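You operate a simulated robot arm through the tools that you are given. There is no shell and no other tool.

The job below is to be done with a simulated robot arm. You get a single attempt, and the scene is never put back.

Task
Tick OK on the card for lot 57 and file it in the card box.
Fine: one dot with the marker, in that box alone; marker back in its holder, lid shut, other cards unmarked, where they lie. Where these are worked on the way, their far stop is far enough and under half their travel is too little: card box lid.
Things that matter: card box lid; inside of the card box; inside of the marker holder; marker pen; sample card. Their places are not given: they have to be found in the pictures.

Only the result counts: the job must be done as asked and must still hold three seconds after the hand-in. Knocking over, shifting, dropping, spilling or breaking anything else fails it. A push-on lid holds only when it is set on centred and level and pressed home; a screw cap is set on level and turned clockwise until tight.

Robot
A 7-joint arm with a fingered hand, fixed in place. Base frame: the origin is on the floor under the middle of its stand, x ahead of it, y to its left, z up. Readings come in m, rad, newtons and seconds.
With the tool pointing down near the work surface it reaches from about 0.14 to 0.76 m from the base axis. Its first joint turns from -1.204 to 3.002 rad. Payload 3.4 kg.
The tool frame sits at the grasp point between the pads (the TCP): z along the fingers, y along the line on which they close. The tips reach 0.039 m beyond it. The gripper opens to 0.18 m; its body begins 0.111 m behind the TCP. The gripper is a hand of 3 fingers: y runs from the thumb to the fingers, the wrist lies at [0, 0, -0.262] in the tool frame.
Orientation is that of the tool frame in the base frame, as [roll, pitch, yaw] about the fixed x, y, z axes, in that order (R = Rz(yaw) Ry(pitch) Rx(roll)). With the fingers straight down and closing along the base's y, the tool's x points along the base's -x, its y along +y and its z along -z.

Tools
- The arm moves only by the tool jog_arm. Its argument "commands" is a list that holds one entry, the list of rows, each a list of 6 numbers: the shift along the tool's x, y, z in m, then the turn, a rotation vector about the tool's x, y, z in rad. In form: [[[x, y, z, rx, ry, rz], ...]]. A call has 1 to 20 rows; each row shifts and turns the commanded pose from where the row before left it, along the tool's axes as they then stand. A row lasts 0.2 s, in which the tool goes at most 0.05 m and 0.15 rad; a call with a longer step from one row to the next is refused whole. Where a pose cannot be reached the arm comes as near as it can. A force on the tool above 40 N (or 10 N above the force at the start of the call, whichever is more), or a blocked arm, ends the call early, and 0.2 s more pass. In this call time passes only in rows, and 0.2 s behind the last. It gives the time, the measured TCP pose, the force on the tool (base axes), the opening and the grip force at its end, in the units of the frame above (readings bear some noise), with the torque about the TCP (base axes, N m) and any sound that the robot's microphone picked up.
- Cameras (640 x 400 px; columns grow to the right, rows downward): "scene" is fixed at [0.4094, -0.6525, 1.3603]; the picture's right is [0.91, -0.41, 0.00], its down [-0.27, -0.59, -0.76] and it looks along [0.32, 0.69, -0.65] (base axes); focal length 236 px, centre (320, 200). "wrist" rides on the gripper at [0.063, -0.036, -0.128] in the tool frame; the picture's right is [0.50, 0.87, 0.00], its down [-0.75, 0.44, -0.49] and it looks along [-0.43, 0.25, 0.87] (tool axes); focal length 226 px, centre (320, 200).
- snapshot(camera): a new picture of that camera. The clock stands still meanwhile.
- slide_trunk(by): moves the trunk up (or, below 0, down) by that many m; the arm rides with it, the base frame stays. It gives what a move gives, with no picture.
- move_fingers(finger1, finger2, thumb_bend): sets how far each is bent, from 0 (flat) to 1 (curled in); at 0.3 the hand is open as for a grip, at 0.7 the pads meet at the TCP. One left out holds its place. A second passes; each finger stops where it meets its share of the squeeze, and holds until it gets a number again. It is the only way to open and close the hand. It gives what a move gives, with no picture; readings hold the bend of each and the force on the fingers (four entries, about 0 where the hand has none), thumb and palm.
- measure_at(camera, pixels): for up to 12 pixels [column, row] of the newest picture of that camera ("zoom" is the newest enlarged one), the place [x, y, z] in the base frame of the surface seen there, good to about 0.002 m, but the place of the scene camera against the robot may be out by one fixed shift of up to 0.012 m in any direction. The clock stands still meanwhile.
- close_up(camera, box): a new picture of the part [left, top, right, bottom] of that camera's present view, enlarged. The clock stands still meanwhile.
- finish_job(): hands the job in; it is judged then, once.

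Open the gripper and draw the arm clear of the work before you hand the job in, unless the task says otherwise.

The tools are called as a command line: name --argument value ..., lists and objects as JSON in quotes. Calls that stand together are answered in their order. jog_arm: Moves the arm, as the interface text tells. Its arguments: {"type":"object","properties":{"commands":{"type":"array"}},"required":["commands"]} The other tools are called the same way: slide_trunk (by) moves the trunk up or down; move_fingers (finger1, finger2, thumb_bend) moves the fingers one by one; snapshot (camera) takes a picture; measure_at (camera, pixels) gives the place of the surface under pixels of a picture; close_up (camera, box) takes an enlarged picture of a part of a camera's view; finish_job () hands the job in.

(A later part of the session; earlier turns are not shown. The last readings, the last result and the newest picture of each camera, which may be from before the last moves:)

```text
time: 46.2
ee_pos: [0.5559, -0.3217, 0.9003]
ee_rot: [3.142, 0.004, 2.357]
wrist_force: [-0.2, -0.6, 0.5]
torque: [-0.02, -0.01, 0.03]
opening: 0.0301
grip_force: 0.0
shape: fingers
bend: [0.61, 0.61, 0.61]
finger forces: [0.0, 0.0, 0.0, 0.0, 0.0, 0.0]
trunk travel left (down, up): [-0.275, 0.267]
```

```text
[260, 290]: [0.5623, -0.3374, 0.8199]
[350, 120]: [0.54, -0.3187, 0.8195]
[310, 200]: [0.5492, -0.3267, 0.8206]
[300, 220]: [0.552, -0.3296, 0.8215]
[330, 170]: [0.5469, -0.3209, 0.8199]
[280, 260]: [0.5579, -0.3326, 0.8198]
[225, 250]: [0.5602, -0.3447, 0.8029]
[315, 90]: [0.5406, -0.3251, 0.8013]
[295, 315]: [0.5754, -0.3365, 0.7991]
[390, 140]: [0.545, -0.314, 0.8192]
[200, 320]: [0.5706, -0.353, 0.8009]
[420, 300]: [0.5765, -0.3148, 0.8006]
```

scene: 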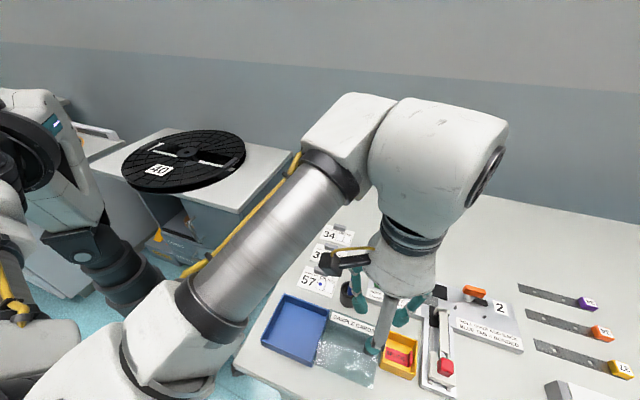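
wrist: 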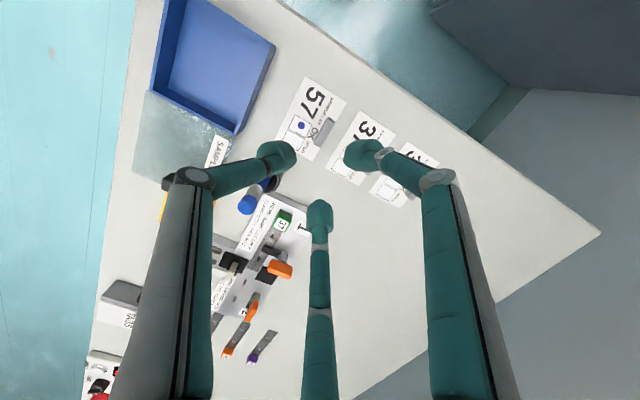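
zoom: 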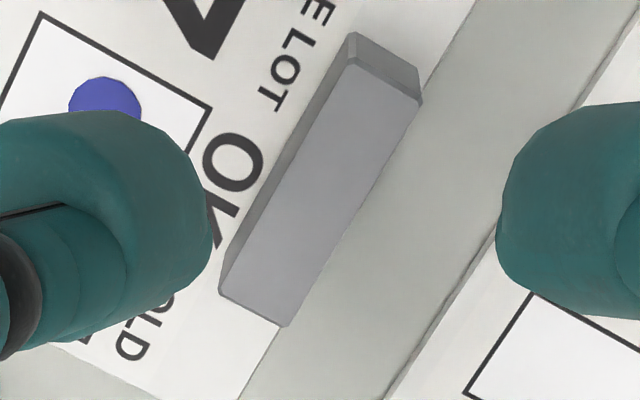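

The tab centre sits at tool (+0.0025,-0.0073), well aligned in angle. I correct 2.5 mm in x and descend to just above the card.

jog_arm --commands '[[[0.0025, -0.001, 0.01, 0, 0, 0], [0, 0, 0.015, 0, 0, 0], [0, 0, 0.01, 0, 0, 0], [0, 0, 0.006, 0, 0, 0], [0, 0, 0.004, 0, 0, 0], [0, 0, 0, 0, 0, 0]]]'

close_up --camera "wrist" --box '[240, 120, 400, 240]'

close_up --camera "scene" --box '[300, 240, 350, 300]'

```text
time: 47.6
ee_pos: [0.5545, -0.3204, 0.8534]
ee_rot: [-3.14, -0.001, 2.357]
wrist_force: [0.7, 0.3, -0.7]
torque: [0.01, -0.02, 0.04]
opening: 0.0301
grip_force: 0.1
shape: fingers
bend: [0.61, 0.61, 0.61]
finger forces: [0.0, 0.0, 0.1, 0.0, 0.0, 0.1]
trunk travel left (down, up): [-0.275, 0.267]
```

```text
3.33 times, centred on (320, 180) of wrist
```

zoom: 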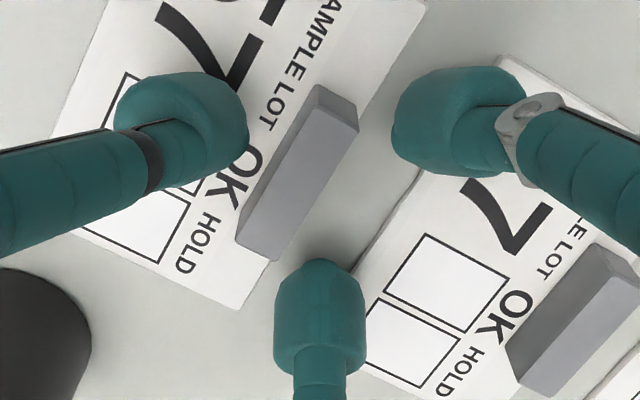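

```text
6.67 times, centred on (325, 270) of scene
```

zoom: 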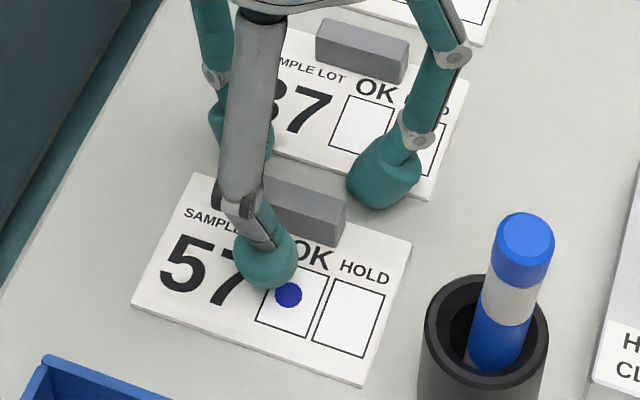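

Everything is clear and the tab is centred at tool (0.0006,-0.0066). I descend 3 mm more in 1 mm steps, checking force.

jog_arm --commands '[[[0, 0, 0.001, 0, 0, 0], [0, 0, 0.001, 0, 0, 0], [0, 0, 0.001, 0, 0, 0], [0, 0, 0, 0, 0, 0]]]'

```text
time: 48.6
ee_pos: [0.5533, -0.3204, 0.8481]
ee_rot: [-3.142, 0.001, 2.354]
wrist_force: [0.1, -0.3, 0.4]
torque: [0.01, 0.0, 0.01]
opening: 0.0302
grip_force: 0.1
shape: fingers
bend: [0.61, 0.61, 0.61]
finger forces: [0.0, 0.0, 0.1, 0.0, 0.0, 0.0]
trunk travel left (down, up): [-0.275, 0.267]
```

No contact yet at z≈0.850. I close all fingers onto the tab.

move_fingers --finger1 0.72 --finger2 0.72 --thumb_bend 0.72

close_up --camera "wrist" --box '[240, 120, 400, 240]'

close_up --camera "scene" --box '[300, 240, 350, 300]'

```text
time: 49.6
ee_pos: [0.5541, -0.3195, 0.8508]
ee_rot: [-3.14, 0.004, 2.355]
wrist_force: [-0.4, -0.4, -0.2]
torque: [-0.03, 0.02, 0.02]
opening: 0.0062
grip_force: 8.5
shape: fingers
bend: [0.71, 0.71, 0.68]
finger forces: [4.0, 4.1, 0.0, 0.0, 8.0, 0.0]
trunk travel left (down, up): [-0.275, 0.267]
```

```text
3.33 times, centred on (320, 180) of wrist
```

zoom: 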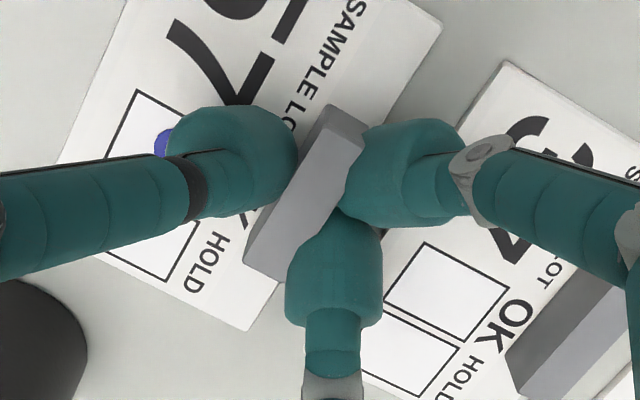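

```text
6.67 times, centred on (325, 270) of scene
```

zoom: 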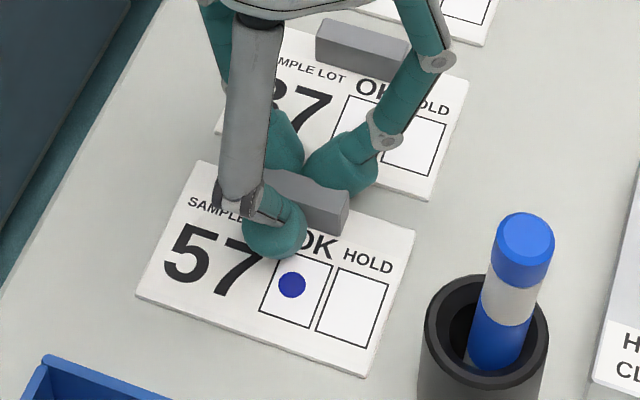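

The tab is gripped with balanced forces (4, 4 vs 8 N). I lift 10 mm slowly and check that the card comes along.

jog_arm --commands '[[[0, 0, -0.003, 0, 0, 0], [0, 0, -0.003, 0, 0, 0], [0, 0, -0.004, 0, 0, 0], [0, 0, 0, 0, 0, 0]]]'

close_up --camera "scene" --box '[300, 240, 350, 300]'

close_up --camera "wrist" --box '[240, 120, 400, 240]'

```text
time: 50.6
ee_pos: [0.5529, -0.3204, 0.86]
ee_rot: [3.141, 0.003, 2.357]
wrist_force: [0.3, -0.3, -0.5]
torque: [-0.01, 0.01, -0.01]
opening: 0.0062
grip_force: 8.2
shape: fingers
bend: [0.71, 0.71, 0.68]
finger forces: [4.1, 4.1, 0.0, 0.1, 7.9, 0.1]
trunk travel left (down, up): [-0.275, 0.267]
```

```text
6.67 times, centred on (325, 270) of scene
```

zoom: 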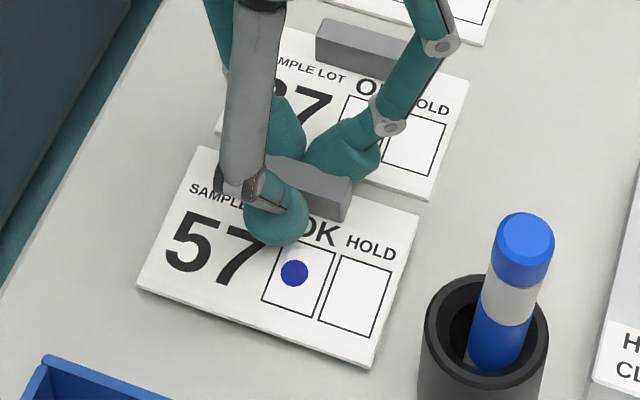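

```text
3.33 times, centred on (320, 180) of wrist
```

zoom: 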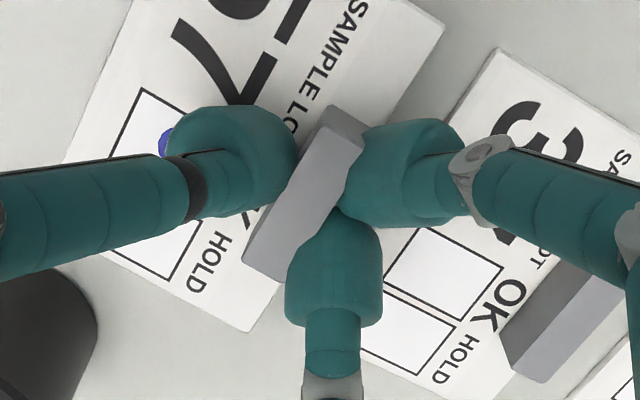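

The card lifts with the hand (slight sag). I lift another 50 mm and then look at the box from here for its exact inner edges.

jog_arm --commands '[[[0, 0, -0.01, 0, 0, 0], [0, 0, -0.02, 0, 0, 0], [0, 0, -0.02, 0, 0, 0], [0, 0, -0.02, 0, 0, 0], [0, 0, 0, 0, 0, 0]]]'

snapshot --camera "wrist"

close_up --camera "scene" --box '[250, 230, 370, 380]'

```text
time: 51.8
ee_pos: [0.5559, -0.3196, 0.9286]
ee_rot: [-3.139, 0.002, 2.357]
wrist_force: [1.2, -0.7, -0.6]
torque: [0.03, -0.06, -0.02]
opening: 0.0059
grip_force: 8.4
shape: fingers
bend: [0.71, 0.71, 0.68]
finger forces: [4.2, 4.2, 0.0, 0.0, 8.0, 0.1]
trunk travel left (down, up): [-0.275, 0.267]
```

```text
taken
```

wrist: 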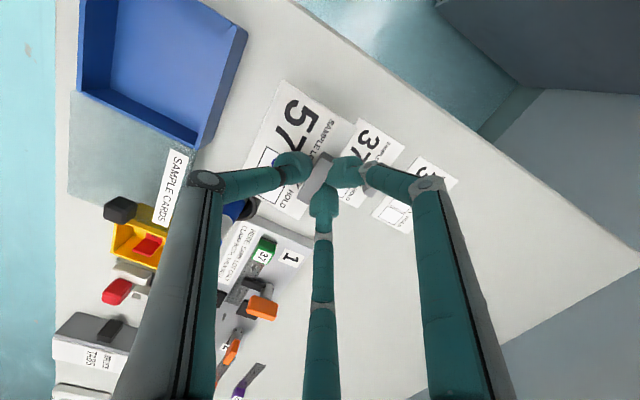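

```text
2.67 times, centred on (310, 305) of scene
```

zoom: 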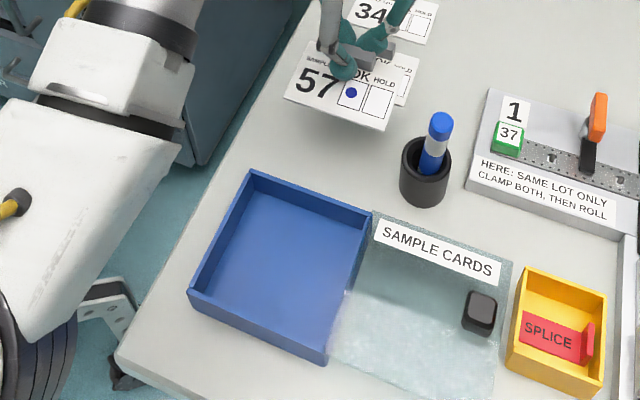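

The card hangs level at about z 0.88. I zoom on the open box in the wrist view to measure its walls.

close_up --camera "wrist" --box '[60, 0, 260, 160]'

measure_at --camera "zoom" --pixels '[[58, 222], [425, 345], [585, 72], [560, 80], [400, 330], [95, 215], [300, 150], [250, 280], [495, 215], [520, 200], [70, 100], [110, 100]]'

```text
2.50 times, centred on (160, 80) of wrist
```

zoom: 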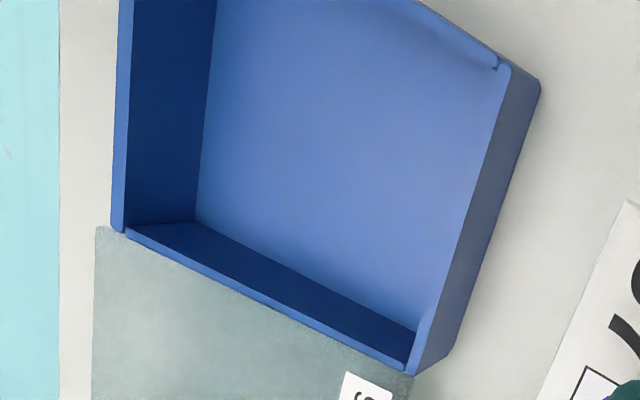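

```text
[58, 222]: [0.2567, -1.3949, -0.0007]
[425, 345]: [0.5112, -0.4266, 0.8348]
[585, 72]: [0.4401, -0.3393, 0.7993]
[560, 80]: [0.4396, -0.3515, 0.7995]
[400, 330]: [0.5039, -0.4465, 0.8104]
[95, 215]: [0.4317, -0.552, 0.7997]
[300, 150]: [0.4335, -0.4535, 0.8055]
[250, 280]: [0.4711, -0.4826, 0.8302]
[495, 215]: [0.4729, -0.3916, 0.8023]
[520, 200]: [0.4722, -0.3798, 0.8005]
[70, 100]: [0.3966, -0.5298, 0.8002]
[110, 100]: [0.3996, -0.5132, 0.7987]
```

I measure rim and floor corner pixels more precisely.

measure_at --camera "zoom" --pixels '[[118, 224], [406, 366], [508, 72], [121, 100], [265, 302], [460, 225], [197, 222], [413, 334], [212, 20], [300, 270], [420, 325], [440, 300]]'

close_up --camera "scene" --box '[250, 285, 340, 375]'

measure_at --camera "zoom" --pixels '[[295, 38], [455, 108], [200, 245], [400, 300], [280, 150], [235, 150], [265, 80], [300, 320], [390, 360], [470, 120], [350, 70], [330, 200]]'

```text
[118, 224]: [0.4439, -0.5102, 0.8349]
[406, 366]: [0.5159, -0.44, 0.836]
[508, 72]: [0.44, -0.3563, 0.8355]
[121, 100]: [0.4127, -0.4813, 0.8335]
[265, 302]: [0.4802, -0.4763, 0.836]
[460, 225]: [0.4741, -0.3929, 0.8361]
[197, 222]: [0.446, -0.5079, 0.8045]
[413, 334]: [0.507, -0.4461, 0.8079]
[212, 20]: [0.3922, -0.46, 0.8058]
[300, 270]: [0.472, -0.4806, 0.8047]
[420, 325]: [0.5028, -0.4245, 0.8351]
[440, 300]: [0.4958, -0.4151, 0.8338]
```

```text
4.44 times, centred on (295, 330) of scene
```

zoom: 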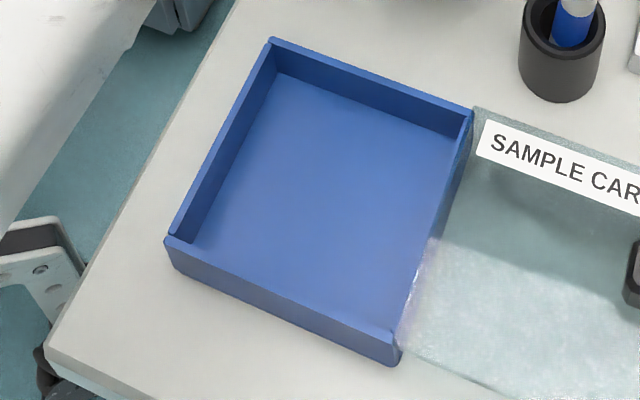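

```text
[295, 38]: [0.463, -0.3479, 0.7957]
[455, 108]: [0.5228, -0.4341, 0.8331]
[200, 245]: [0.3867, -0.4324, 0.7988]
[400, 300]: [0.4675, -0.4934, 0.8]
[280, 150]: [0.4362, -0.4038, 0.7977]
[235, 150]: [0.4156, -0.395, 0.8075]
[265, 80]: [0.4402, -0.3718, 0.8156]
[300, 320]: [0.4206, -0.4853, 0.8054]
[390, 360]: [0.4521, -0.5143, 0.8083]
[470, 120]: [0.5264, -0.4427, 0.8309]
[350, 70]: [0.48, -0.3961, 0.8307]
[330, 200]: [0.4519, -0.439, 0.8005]
```

Box corners give centre ≈(0.442,-0.433), outer about 0.113×0.103, rim z 0.835, floor ≈0.803. I measure the gripping fingers' outer extents to plan clearance to the box walls.

close_up --camera "wrist" --box '[250, 120, 450, 260]'

measure_at --camera "zoom" --pixels '[[375, 145], [400, 165], [405, 130], [450, 160], [450, 140], [500, 185], [310, 220], [325, 250], [310, 285], [300, 155], [330, 160], [240, 160]]'

```text
2.86 times, centred on (350, 190) of wrist
```

zoom: 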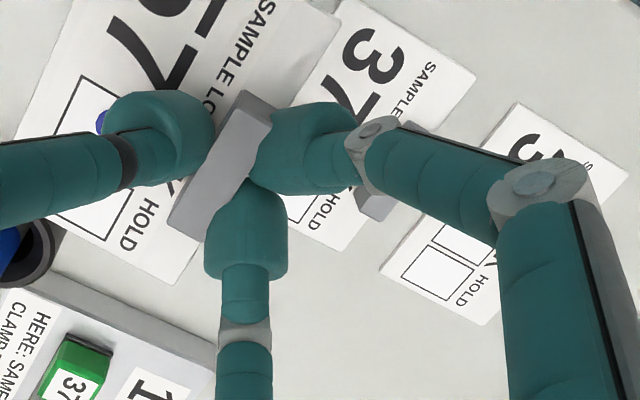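

```text
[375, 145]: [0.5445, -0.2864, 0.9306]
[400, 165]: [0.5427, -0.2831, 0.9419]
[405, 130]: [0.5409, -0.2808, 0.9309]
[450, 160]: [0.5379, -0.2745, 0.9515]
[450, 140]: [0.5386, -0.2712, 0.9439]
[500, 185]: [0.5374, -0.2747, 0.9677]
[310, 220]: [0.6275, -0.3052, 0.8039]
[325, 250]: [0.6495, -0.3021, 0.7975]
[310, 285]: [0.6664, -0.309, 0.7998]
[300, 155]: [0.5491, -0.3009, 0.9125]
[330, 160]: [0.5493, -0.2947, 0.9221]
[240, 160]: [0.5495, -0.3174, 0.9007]
```

Planned TCP over the box is ≈(0.4534,-0.4220): essentially a straight 0.143 m move along tool −y at the present height. I move there smoothly.

jog_arm --commands '[[[-0.0001, -0.009, 0, 0, 0, 0], [-0.0001, -0.017, 0, 0, 0, 0], [-0.0001, -0.02, 0, 0, 0, 0], [-0.0002, -0.022, 0, 0, 0, 0], [-0.0002, -0.022, 0, 0, 0, 0], [-0.0002, -0.02, 0, 0, 0, 0], [-0.0001, -0.017, 0, 0, 0, 0], [-0.0001, -0.011, 0, 0, 0, 0], [0, -0.005, 0, 0, 0, 0], [0, 0, 0, 0, 0, 0]]]'

snapshot --camera "wrist"

close_up --camera "wrist" --box '[220, 60, 420, 240]'

close_up --camera "scene" --box '[250, 270, 350, 380]'

```text
time: 54.0
ee_pos: [0.4516, -0.4221, 0.9302]
ee_rot: [3.141, 0.003, 2.355]
wrist_force: [0.5, 0.1, 0.0]
torque: [0.0, -0.04, -0.03]
opening: 0.0057
grip_force: 8.7
shape: fingers
bend: [0.71, 0.71, 0.68]
finger forces: [4.3, 4.3, 0.1, 0.0, 8.1, 0.0]
trunk travel left (down, up): [-0.275, 0.267]
```

```text
taken
```

wrist: 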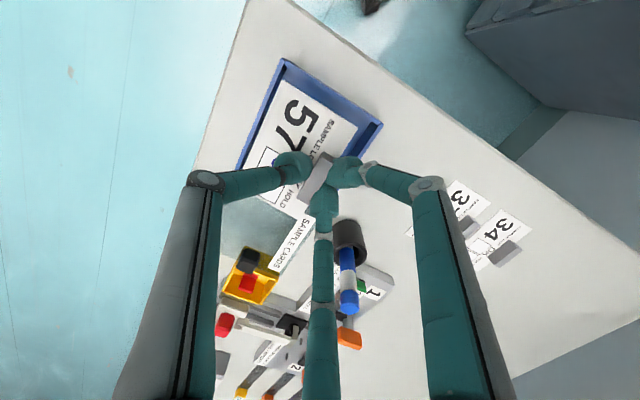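

```text
2.22 times, centred on (320, 150) of wrist
```

zoom: 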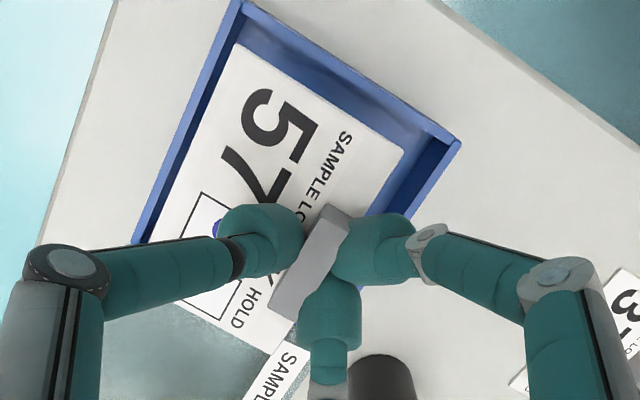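

```text
3.64 times, centred on (300, 325) of scene
```

zoom: 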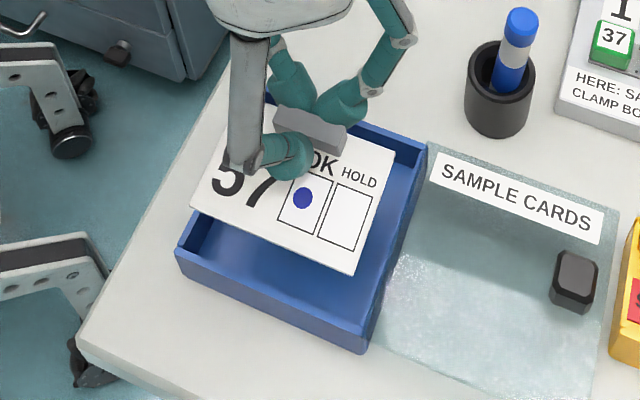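

The card hovers over the open box. I measure the card's visible corners to verify alignment before lowering.

measure_at --camera "zoom" --pixels '[[194, 205], [352, 268], [390, 152], [300, 245], [182, 250], [362, 340], [425, 150], [365, 160], [275, 115], [340, 138]]'

close_up --camera "wrist" --box '[220, 40, 400, 200]'

measure_at --camera "zoom" --pixels '[[250, 95], [440, 205], [263, 52], [505, 210], [150, 315], [240, 120], [430, 215], [350, 150], [160, 350]]'

```text
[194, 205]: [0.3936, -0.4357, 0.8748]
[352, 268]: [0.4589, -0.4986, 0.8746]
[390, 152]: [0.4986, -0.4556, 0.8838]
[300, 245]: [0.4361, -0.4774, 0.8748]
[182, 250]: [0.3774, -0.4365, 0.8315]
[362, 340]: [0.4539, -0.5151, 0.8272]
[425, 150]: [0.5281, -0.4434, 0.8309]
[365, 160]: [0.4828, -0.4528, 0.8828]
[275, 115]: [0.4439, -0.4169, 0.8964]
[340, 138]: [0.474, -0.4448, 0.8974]
```

```text
2.50 times, centred on (310, 120) of wrist
```

zoom: 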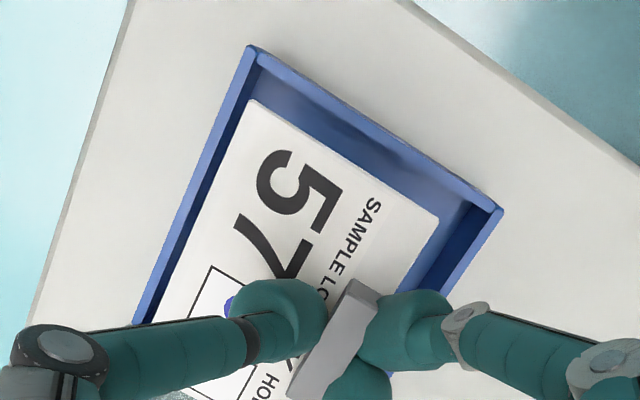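

```text
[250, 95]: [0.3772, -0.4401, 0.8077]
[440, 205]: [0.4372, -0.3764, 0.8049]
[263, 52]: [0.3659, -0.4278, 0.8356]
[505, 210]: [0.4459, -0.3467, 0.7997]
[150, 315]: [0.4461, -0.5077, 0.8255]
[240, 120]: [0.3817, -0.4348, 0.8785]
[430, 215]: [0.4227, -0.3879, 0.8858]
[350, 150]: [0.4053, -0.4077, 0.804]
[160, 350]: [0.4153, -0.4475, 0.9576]
```

Card is centred along the box's length and sits ~9 mm toward the front wall; margins look OK. I descend 33 mm to just above the rim and re-check.

jog_arm --commands '[[[0, 0, 0.01, 0, 0, 0], [0, 0, 0.012, 0, 0, 0], [0, 0, 0.009, 0, 0, 0], [0, 0, 0, 0, 0, 0]]]'

close_up --camera "scene" --box '[250, 280, 340, 375]'

close_up --camera "wrist" --box '[220, 40, 420, 220]'

```text
time: 55.0
ee_pos: [0.4539, -0.4214, 0.898]
ee_rot: [3.141, 0.004, 2.357]
wrist_force: [-0.9, -0.3, -0.2]
torque: [-0.02, 0.03, 0.02]
opening: 0.0059
grip_force: 8.5
shape: fingers
bend: [0.71, 0.71, 0.68]
finger forces: [4.3, 4.4, 0.0, 0.0, 8.1, 0.0]
trunk travel left (down, up): [-0.275, 0.267]
```

```text
4.21 times, centred on (295, 328) of scene
```

zoom: 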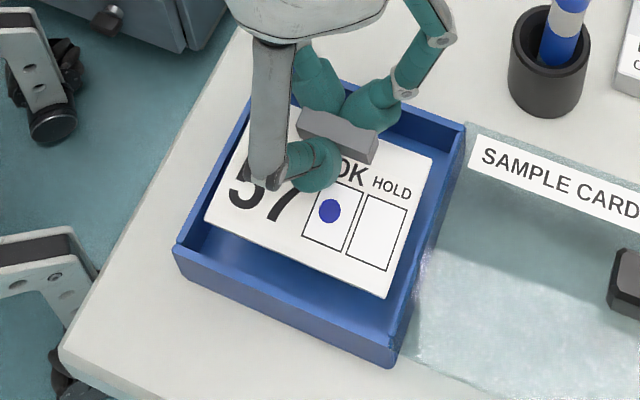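

```text
2.22 times, centred on (320, 130) of wrist
```

zoom: 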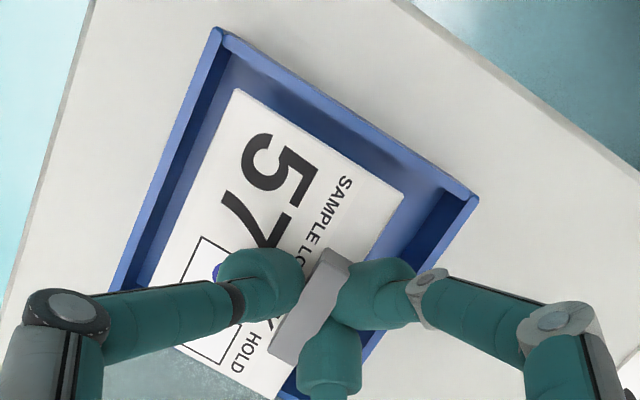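

Clearances look good on all sides. I shift 2 mm toward the front wall and lower 33 mm into the box while watching the force.

jog_arm --commands '[[[0, -0.002, 0.006, 0, 0, 0], [0, 0, 0.008, 0, 0, 0], [0, 0, 0.008, 0, 0, 0], [0, 0, 0.006, 0, 0, 0], [0, 0, 0.005, 0, 0, 0], [0, 0, 0, 0, 0, 0]]]'

close_up --camera "scene" --box '[250, 280, 340, 375]'

close_up --camera "wrist" --box '[220, 60, 420, 240]'

```text
time: 56.4
ee_pos: [0.4534, -0.4222, 0.8654]
ee_rot: [-3.14, 0.003, 2.357]
wrist_force: [0.1, -0.6, -0.4]
torque: [-0.01, -0.01, 0.01]
opening: 0.0059
grip_force: 8.7
shape: fingers
bend: [0.71, 0.71, 0.68]
finger forces: [4.3, 4.2, 0.0, 0.0, 8.1, 0.0]
trunk travel left (down, up): [-0.275, 0.267]
```

```text
4.21 times, centred on (295, 328) of scene
```

zoom: 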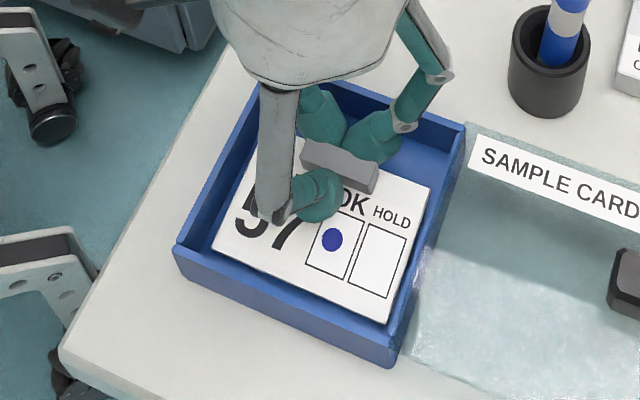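

```text
2.22 times, centred on (320, 150) of wrist
```

zoom: 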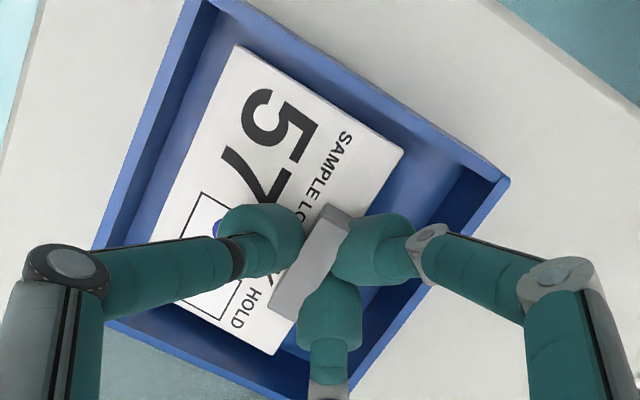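

The card is inside the box walls with no contact. I lower further in small steps toward the floor.

jog_arm --commands '[[[0, 0, 0.003, 0, 0, 0], [0, 0, 0.003, 0, 0, 0], [0, 0, 0, 0, 0, 0]]]'

close_up --camera "wrist" --box '[220, 60, 420, 240]'

```text
time: 57.2
ee_pos: [0.4527, -0.4241, 0.8594]
ee_rot: [-3.14, -0.001, 2.357]
wrist_force: [0.2, 0.7, -0.3]
torque: [-0.03, 0.0, 0.0]
opening: 0.0061
grip_force: 8.4
shape: fingers
bend: [0.71, 0.71, 0.68]
finger forces: [4.4, 4.3, 0.0, 0.1, 8.0, 0.0]
trunk travel left (down, up): [-0.275, 0.267]
```

```text
2.22 times, centred on (320, 150) of wrist
```

zoom: 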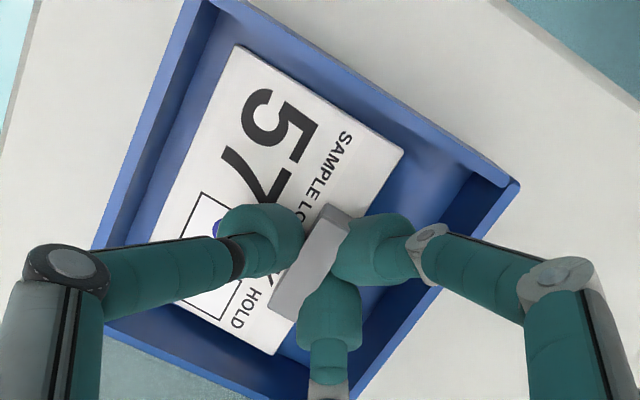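

Still no contact and fingers are well inside the walls. I lower 4 mm more.

jog_arm --commands '[[[0, 0, 0.002, 0, 0, 0], [0, 0, 0.002, 0, 0, 0], [0, 0, 0, 0, 0, 0]]]'

close_up --camera "scene" --box '[260, 295, 330, 365]'

```text
time: 58.0
ee_pos: [0.452, -0.4249, 0.8558]
ee_rot: [-3.14, 0.005, 2.355]
wrist_force: [0.7, -0.5, -0.8]
torque: [-0.02, 0.01, 0.01]
opening: 0.006
grip_force: 8.4
shape: fingers
bend: [0.71, 0.71, 0.68]
finger forces: [4.4, 4.4, 0.1, 0.0, 8.0, 0.0]
trunk travel left (down, up): [-0.275, 0.267]
```

```text
5.71 times, centred on (295, 330) of scene
```

zoom: 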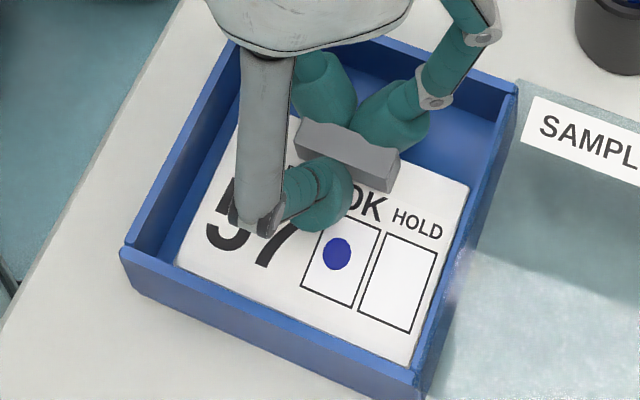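

The card is nearly on the floor of the box. I lower 1.5 mm more, then open the fingers slightly to release the tab.

jog_arm --commands '[[[0, 0, 0.0015, 0, 0, 0], [0, 0, 0, 0, 0, 0]]]'

move_fingers --finger1 0.64 --finger2 0.64 --thumb_bend 0.62

close_up --camera "wrist" --box '[220, 60, 420, 240]'

close_up --camera "scene" --box '[260, 295, 330, 365]'

```text
time: 58.6
ee_pos: [0.4517, -0.423, 0.854]
ee_rot: [3.141, 0.002, 2.356]
wrist_force: [-0.6, 1.2, -0.3]
torque: [-0.01, 0.01, -0.02]
opening: 0.0059
grip_force: 8.5
shape: fingers
bend: [0.71, 0.71, 0.68]
finger forces: [4.4, 4.6, 0.0, 0.0, 8.3, 0.0]
trunk travel left (down, up): [-0.275, 0.267]
```

```text
time: 59.6
ee_pos: [0.4517, -0.4219, 0.8546]
ee_rot: [-3.14, 0.005, 2.357]
wrist_force: [0.1, -0.1, -0.7]
torque: [0.01, 0.02, 0.01]
opening: 0.0217
grip_force: 0.1
shape: fingers
bend: [0.64, 0.64, 0.62]
finger forces: [0.1, 0.0, 0.0, 0.0, 0.1, 0.0]
trunk travel left (down, up): [-0.275, 0.267]
```

```text
2.22 times, centred on (320, 150) of wrist
```

zoom: 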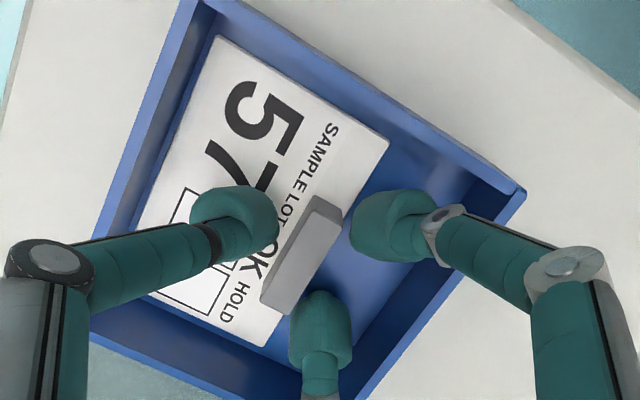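

```text
5.71 times, centred on (295, 330) of scene
```

zoom: 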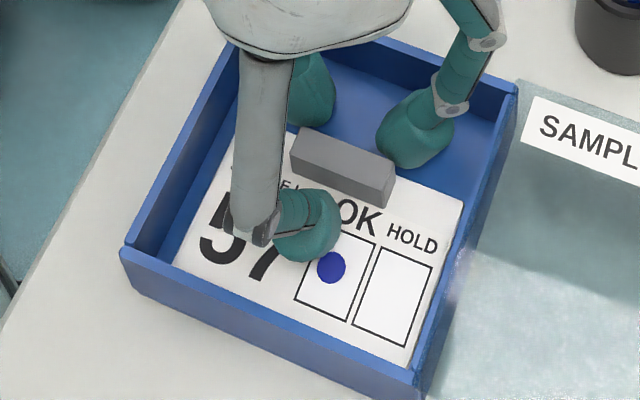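

The card lies flat in the box and all fingers are free (zero forces). I raise straight up slowly.

jog_arm --commands '[[[0, 0, -0.005, 0, 0, 0], [0, 0, -0.01, 0, 0, 0], [0, 0, -0.02, 0, 0, 0], [0, 0, -0.03, 0, 0, 0], [0, 0, -0.04, 0, 0, 0], [0, 0, -0.04, 0, 0, 0], [0, 0, 0, 0, 0, 0]]]'

snapshot --camera "wrist"

close_up --camera "scene" --box '[250, 230, 400, 380]'

```text
time: 61.2
ee_pos: [0.4495, -0.4253, 0.997]
ee_rot: [-3.139, 0.002, 2.355]
wrist_force: [-0.1, 0.3, 0.3]
torque: [-0.02, 0.0, 0.01]
opening: 0.0218
grip_force: 0.1
shape: fingers
bend: [0.64, 0.64, 0.62]
finger forces: [0.0, 0.0, 0.0, 0.0, 0.0, 0.1]
trunk travel left (down, up): [-0.275, 0.267]
```

```text
taken
```

wrist: 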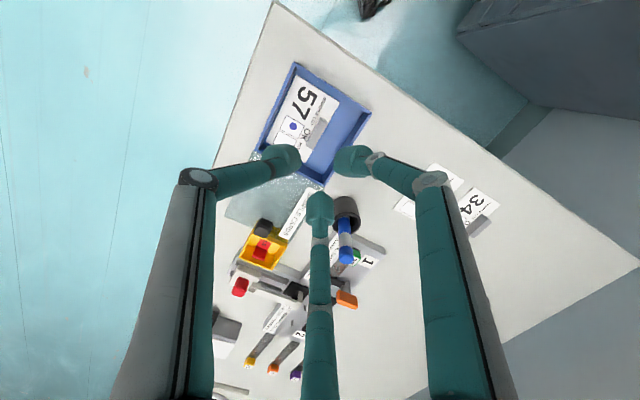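

```text
2.67 times, centred on (325, 305) of scene
```

zoom: 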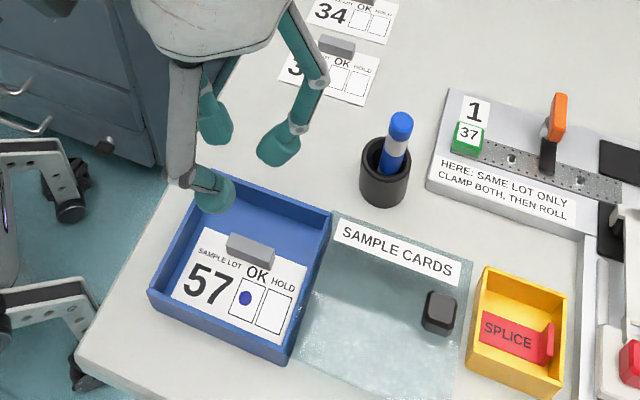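

Card 57 lies flat in the box with its dot visible; other cards and pen are undisturbed. I go back above the knob at its open position (tool shift −0.155, −0.0121) with fingers at 0.6.

move_fingers --finger1 0.6 --finger2 0.6 --thumb_bend 0.6

jog_arm --commands '[[[-0.021, -0.0021, 0, 0, 0, 0], [-0.03, -0.0025, 0, 0, 0, 0], [-0.03, -0.0025, 0, 0, 0, 0], [-0.03, -0.0025, 0, 0, 0, 0], [-0.03, -0.0025, 0, 0, 0, 0], [-0.014, 0, 0, 0, 0, 0], [0, 0, 0, 0, 0, 0]]]'

snapshot --camera "wrist"

close_up --camera "wrist" --box '[260, 90, 380, 210]'

```text
time: 62.2
ee_pos: [0.4506, -0.4256, 0.9976]
ee_rot: [-3.139, 0.005, 2.356]
wrist_force: [-0.2, 0.6, -0.4]
torque: [0.0, 0.01, 0.0]
opening: 0.0334
grip_force: 0.2
shape: fingers
bend: [0.6, 0.6, 0.6]
finger forces: [0.1, 0.0, 0.0, 0.1, 0.0, 0.1]
trunk travel left (down, up): [-0.275, 0.267]
```

```text
time: 63.8
ee_pos: [0.5509, -0.5414, 1.0]
ee_rot: [-3.14, 0.004, 2.356]
wrist_force: [0.0, 0.7, 0.1]
torque: [0.0, -0.01, 0.01]
opening: 0.033
grip_force: 0.0
shape: fingers
bend: [0.6, 0.6, 0.6]
finger forces: [0.0, 0.0, 0.0, 0.0, 0.0, 0.0]
trunk travel left (down, up): [-0.275, 0.267]
```

```text
taken
```

wrist: 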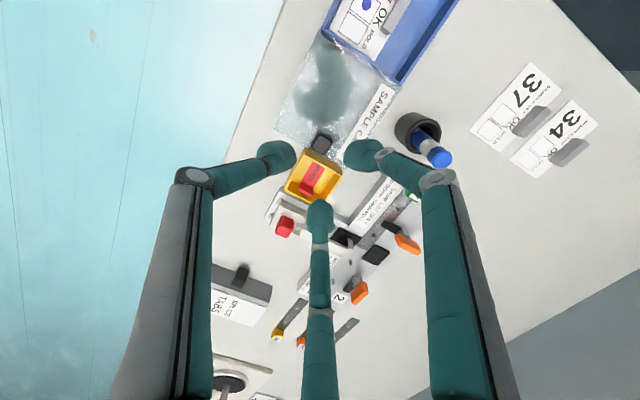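

```text
3.33 times, centred on (320, 150) of wrist
```

zoom: 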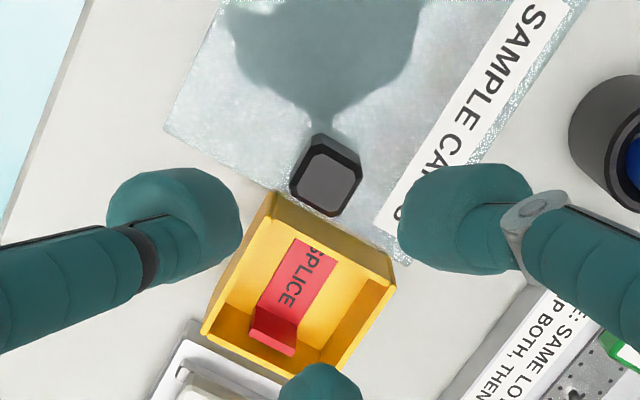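

The knob is at image (322,144), about 2 mm from the tool axis. I nudge 1 mm and descend around the knob to the earlier grip height.

jog_arm --commands '[[[0.001, 0.0015, 0.02, 0, 0, 0], [0, 0, 0.03, 0, 0, 0], [0, 0, 0.025, 0, 0, 0], [0, 0, 0.02, 0, 0, 0], [0, 0, 0.01, 0, 0, 0], [0, 0, 0.0055, 0, 0, 0], [0, 0, 0, 0, 0, 0]]]'

close_up --camera "wrist" --box '[240, 100, 400, 240]'

```text
time: 65.4
ee_pos: [0.5528, -0.5402, 0.8895]
ee_rot: [-3.139, 0.004, 2.356]
wrist_force: [0.4, -0.1, -0.4]
torque: [-0.03, 0.03, -0.02]
opening: 0.0332
grip_force: 0.1
shape: fingers
bend: [0.6, 0.6, 0.6]
finger forces: [0.0, 0.1, 0.0, 0.1, 0.0, 0.0]
trunk travel left (down, up): [-0.275, 0.267]
```

```text
2.86 times, centred on (320, 170) of wrist
```

zoom: 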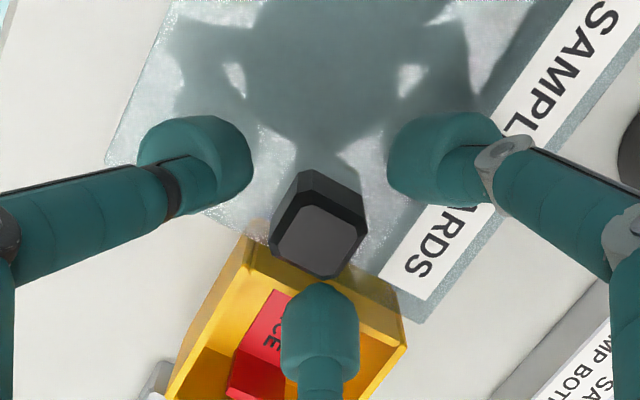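

The knob is between the fingers with no contact. I close to grip it.

move_fingers --finger1 0.72 --finger2 0.72 --thumb_bend 0.72

```text
time: 66.4
ee_pos: [0.5532, -0.54, 0.8889]
ee_rot: [-3.139, 0.002, 2.357]
wrist_force: [-2.0, -1.6, -5.5]
torque: [-0.08, 0.09, 0.0]
opening: 0.011
grip_force: 10.8
shape: fingers
bend: [0.68, 0.67, 0.67]
finger forces: [6.2, 6.7, 0.0, 0.0, 9.2, 0.0]
trunk travel left (down, up): [-0.275, 0.267]
```

The knob is gripped. I slide the lid back toward closed, 50 mm first, lowering 1 mm to ease the upward pull.

jog_arm --commands '[[[0.005, 0, 0.001, 0, 0, 0], [0.01, 0, 0, 0, 0, 0], [0.01, 0, 0, 0, 0, 0], [0.01, 0, 0, 0, 0, 0], [0.01, 0, 0, 0, 0, 0], [0.005, 0, 0, 0, 0, 0], [0, 0, 0, 0, 0, 0]]]'

close_up --camera "scene" --box '[250, 270, 390, 380]'

```text
time: 68.0
ee_pos: [0.5169, -0.5029, 0.8876]
ee_rot: [3.141, 0.0, 2.356]
wrist_force: [-1.3, -1.3, -1.0]
torque: [-0.08, 0.07, -0.02]
opening: 0.0108
grip_force: 11.3
shape: fingers
bend: [0.68, 0.67, 0.67]
finger forces: [6.4, 7.0, 0.1, 0.0, 9.0, 0.0]
trunk travel left (down, up): [-0.275, 0.267]
```

```text
3.64 times, centred on (320, 325) of scene
```

zoom: 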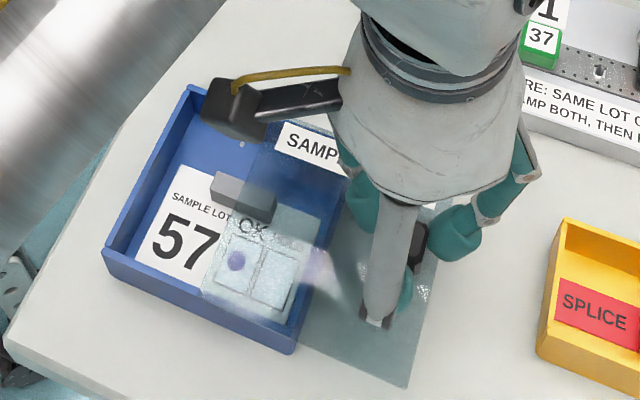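

The lid is sliding back smoothly over the card (box unmoved, side forces small). I continue another 50 mm.

jog_arm --commands '[[[0.005, 0, 0, 0, 0, 0], [0.01, 0, 0, 0, 0, 0], [0.01, 0, 0, 0, 0, 0], [0.01, 0, 0, 0, 0, 0], [0.01, 0, 0, 0, 0, 0], [0.005, 0, 0, 0, 0, 0], [0, 0, 0, 0, 0, 0]]]'

close_up --camera "scene" --box '[250, 270, 390, 380]'

```text
time: 69.6
ee_pos: [0.4826, -0.4697, 0.8875]
ee_rot: [-3.14, 0.002, 2.357]
wrist_force: [-0.7, -2.2, -2.1]
torque: [-0.1, 0.05, 0.03]
opening: 0.0107
grip_force: 10.9
shape: fingers
bend: [0.68, 0.67, 0.67]
finger forces: [6.3, 7.0, 0.1, 0.0, 8.8, 0.1]
trunk travel left (down, up): [-0.275, 0.267]
```

```text
3.64 times, centred on (320, 325) of scene
```

zoom: 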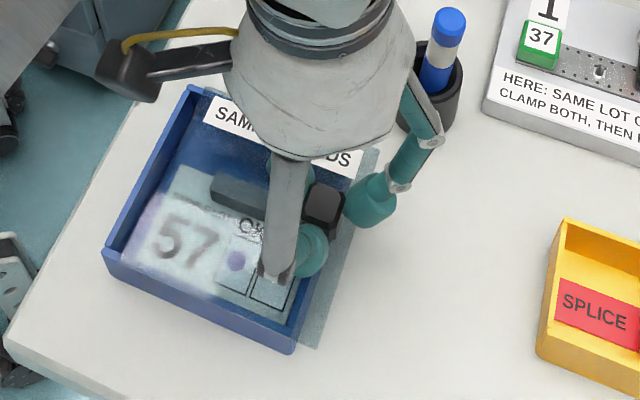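

About 13 mm remain. I continue with small steps until the closed stop is felt.

jog_arm --commands '[[[0.005, 0, 0, 0, 0, 0], [0.005, 0, 0, 0, 0, 0], [0, 0, 0, 0, 0, 0]]]'

jog_arm --commands '[[[0.002, 0, 0, 0, 0, 0], [0.002, 0, 0, 0, 0, 0], [0, 0, 0, 0, 0, 0]]]'

close_up --camera "scene" --box '[250, 280, 340, 370]'

```text
time: 70.4
ee_pos: [0.4746, -0.4628, 0.8878]
ee_rot: [-3.141, 0.002, 2.356]
wrist_force: [-1.8, -1.2, 0.9]
torque: [-0.06, 0.07, 0.0]
opening: 0.0106
grip_force: 10.7
shape: fingers
bend: [0.68, 0.67, 0.67]
finger forces: [6.5, 7.3, 0.1, 0.0, 9.5, 0.0]
trunk travel left (down, up): [-0.275, 0.267]
```

```text
time: 71.2
ee_pos: [0.4721, -0.4605, 0.888]
ee_rot: [3.141, 0.001, 2.356]
wrist_force: [-0.8, -0.7, -3.0]
torque: [-0.07, 0.07, 0.0]
opening: 0.0104
grip_force: 12.0
shape: fingers
bend: [0.68, 0.67, 0.67]
finger forces: [6.4, 7.1, 0.0, 0.0, 8.7, 0.0]
trunk travel left (down, up): [-0.275, 0.267]
```

```text
4.44 times, centred on (295, 325) of scene
```

zoom: 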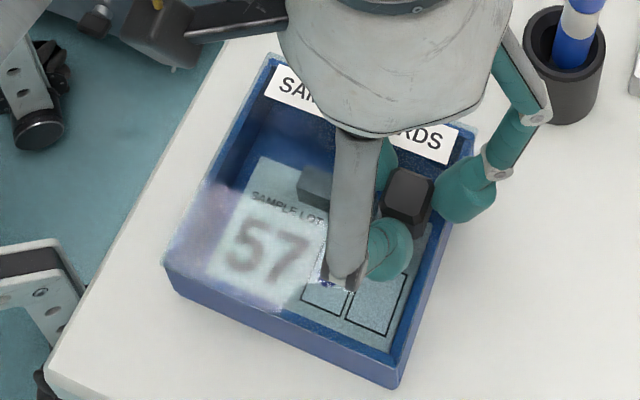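

No stop force yet; the lid is nearly closed. I push on in 1 mm steps.

jog_arm --commands '[[[0.001, 0, 0, 0, 0, 0], [0.001, 0, 0, 0, 0, 0], [0, 0, 0, 0, 0, 0]]]'

jog_arm --commands '[[[0.001, 0, 0, 0, 0, 0], [0.001, 0, 0, 0, 0, 0], [0, 0, 0, 0, 0, 0]]]'

```text
time: 72.0
ee_pos: [0.4709, -0.4587, 0.8879]
ee_rot: [-3.14, 0.003, 2.355]
wrist_force: [1.7, -3.8, -5.4]
torque: [-0.14, -0.08, 0.01]
opening: 0.0105
grip_force: 10.5
shape: fingers
bend: [0.68, 0.67, 0.67]
finger forces: [5.3, 7.5, 0.0, 0.0, 8.2, 0.1]
trunk travel left (down, up): [-0.275, 0.267]
```

```text
time: 72.8
ee_pos: [0.4713, -0.4576, 0.8881]
ee_rot: [-3.14, 0.001, 2.356]
wrist_force: [5.4, -9.3, -4.2]
torque: [-0.29, -0.18, 0.03]
opening: 0.0091
grip_force: 11.0
shape: fingers
bend: [0.69, 0.67, 0.67]
finger forces: [4.6, 8.2, 0.0, 0.0, 8.8, 0.0]
trunk travel left (down, up): [-0.275, 0.267]
```

The stop is reached (≈10 N along the closing direction), so the lid is shut. I relax 1 mm and open the fingers to release.

jog_arm --commands '[[[-0.001, 0, 0, 0, 0, 0], [0, 0, 0, 0, 0, 0]]]'

move_fingers --finger1 0.6 --finger2 0.6 --thumb_bend 0.6

close_up --camera "wrist" --box '[220, 60, 420, 240]'

```text
time: 73.4
ee_pos: [0.471, -0.4569, 0.8877]
ee_rot: [-3.14, 0.003, 2.355]
wrist_force: [2.6, -7.8, -3.1]
torque: [-0.25, -0.09, 0.06]
opening: 0.0096
grip_force: 11.2
shape: fingers
bend: [0.69, 0.67, 0.67]
finger forces: [4.9, 7.9, 0.0, 0.0, 9.2, 0.0]
trunk travel left (down, up): [-0.275, 0.267]
```

```text
time: 74.4
ee_pos: [0.4711, -0.4579, 0.8892]
ee_rot: [-3.14, 0.002, 2.356]
wrist_force: [-0.3, -0.1, -0.2]
torque: [0.03, -0.03, -0.02]
opening: 0.033
grip_force: 0.1
shape: fingers
bend: [0.6, 0.6, 0.6]
finger forces: [0.0, 0.0, 0.0, 0.0, 0.0, 0.1]
trunk travel left (down, up): [-0.275, 0.267]
```

```text
2.22 times, centred on (320, 150) of wrist
```

zoom: 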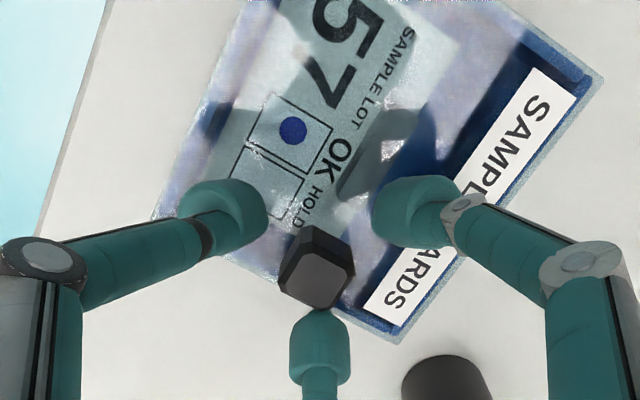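

The knob is released and free of all fingers. I raise the hand straight up and clear.

jog_arm --commands '[[[0, 0, -0.01, 0, 0, 0], [0, 0, -0.02, 0, 0, 0], [0, 0, -0.03, 0, 0, 0], [0, 0, -0.04, 0, 0, 0], [0, 0, -0.04, 0, 0, 0], [0, 0, -0.03, 0, 0, 0], [0, 0, 0, 0, 0, 0]]]'

snapshot --camera "wrist"

close_up --camera "wrist" --box '[260, 20, 420, 170]'

close_up --camera "scene" --box '[250, 280, 340, 370]'

```text
time: 76.0
ee_pos: [0.4691, -0.4568, 1.0565]
ee_rot: [-3.139, 0.002, 2.357]
wrist_force: [0.4, 0.6, 0.4]
torque: [0.04, 0.01, 0.0]
opening: 0.0329
grip_force: 0.1
shape: fingers
bend: [0.6, 0.6, 0.6]
finger forces: [0.1, 0.1, 0.0, 0.0, 0.0, 0.0]
trunk travel left (down, up): [-0.275, 0.267]
```

```text
taken
```

wrist: 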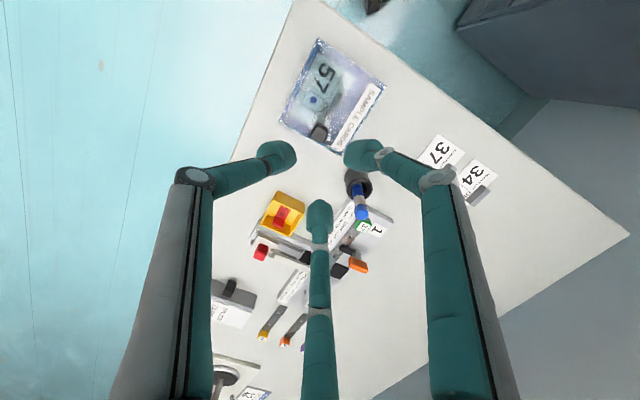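

```text
2.67 times, centred on (340, 95) of wrist
```

zoom: 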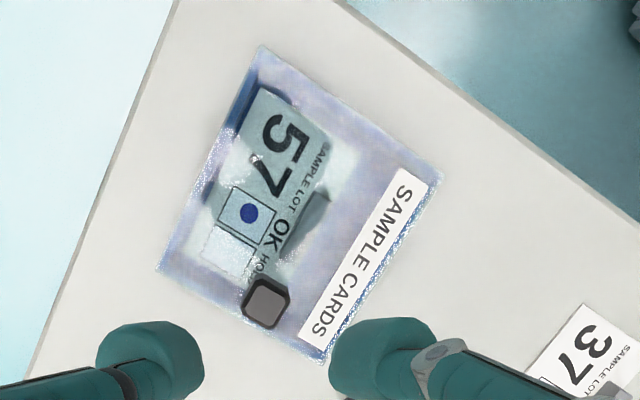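

```text
4.44 times, centred on (295, 325) of scene
```

zoom: 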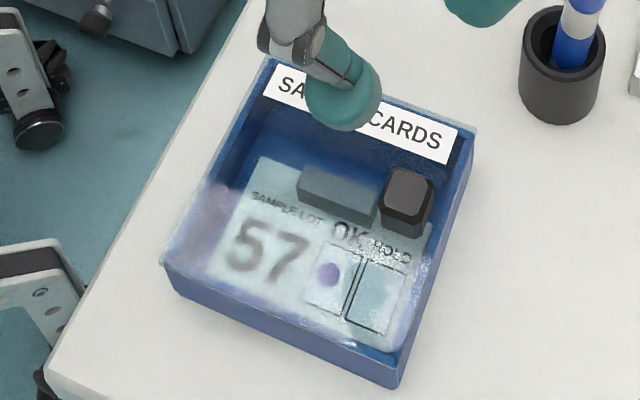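

The lid appears shut over the card. I retract the arm toward its starting area so I can compare the lid with the first pictures.

jog_arm --commands '[[[0, 0, -0.04, 0, 0, 0], [0, 0, -0.04, 0, 0, 0], [0.0245, 0.028, -0.005, 0, 0, 0], [0.0245, 0.028, -0.005, 0, 0, 0], [0.0245, 0.028, -0.005, 0, 0, 0], [0.0245, 0.028, -0.005, 0, 0, 0], [0.0245, 0.028, -0.005, 0, 0, 0], [0.0245, 0.028, -0.005, 0, 0, 0], [0.0245, 0.028, 0, 0, 0, 0], [0, 0, 0, 0, 0, 0]]]'

close_up --camera "scene" --box '[255, 285, 335, 370]'

snapshot --camera "scene"

```text
time: 78.2
ee_pos: [0.4873, -0.1958, 1.1673]
ee_rot: [-3.141, 0.003, 2.356]
wrist_force: [-0.2, -0.2, -0.9]
torque: [0.05, -0.02, 0.02]
opening: 0.0333
grip_force: 0.0
shape: fingers
bend: [0.6, 0.6, 0.6]
finger forces: [0.0, 0.0, 0.1, 0.0, 0.0, 0.0]
trunk travel left (down, up): [-0.275, 0.267]
```

```text
4.71 times, centred on (295, 328) of scene
```

zoom: 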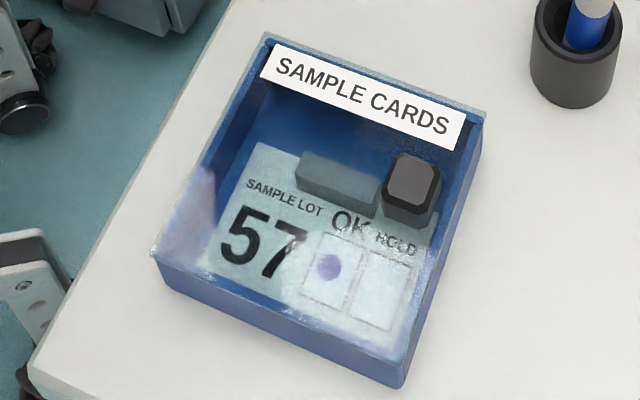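

```text
taken
```

scene: 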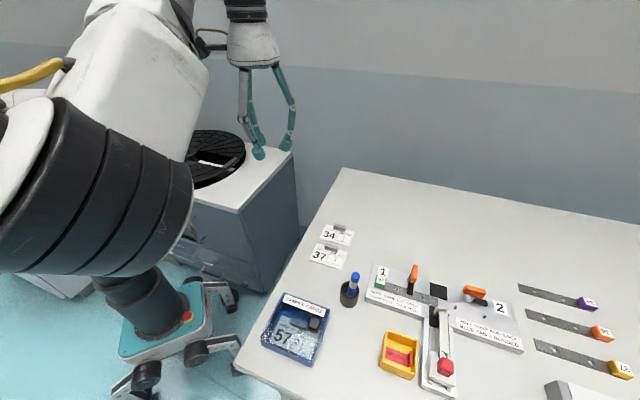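

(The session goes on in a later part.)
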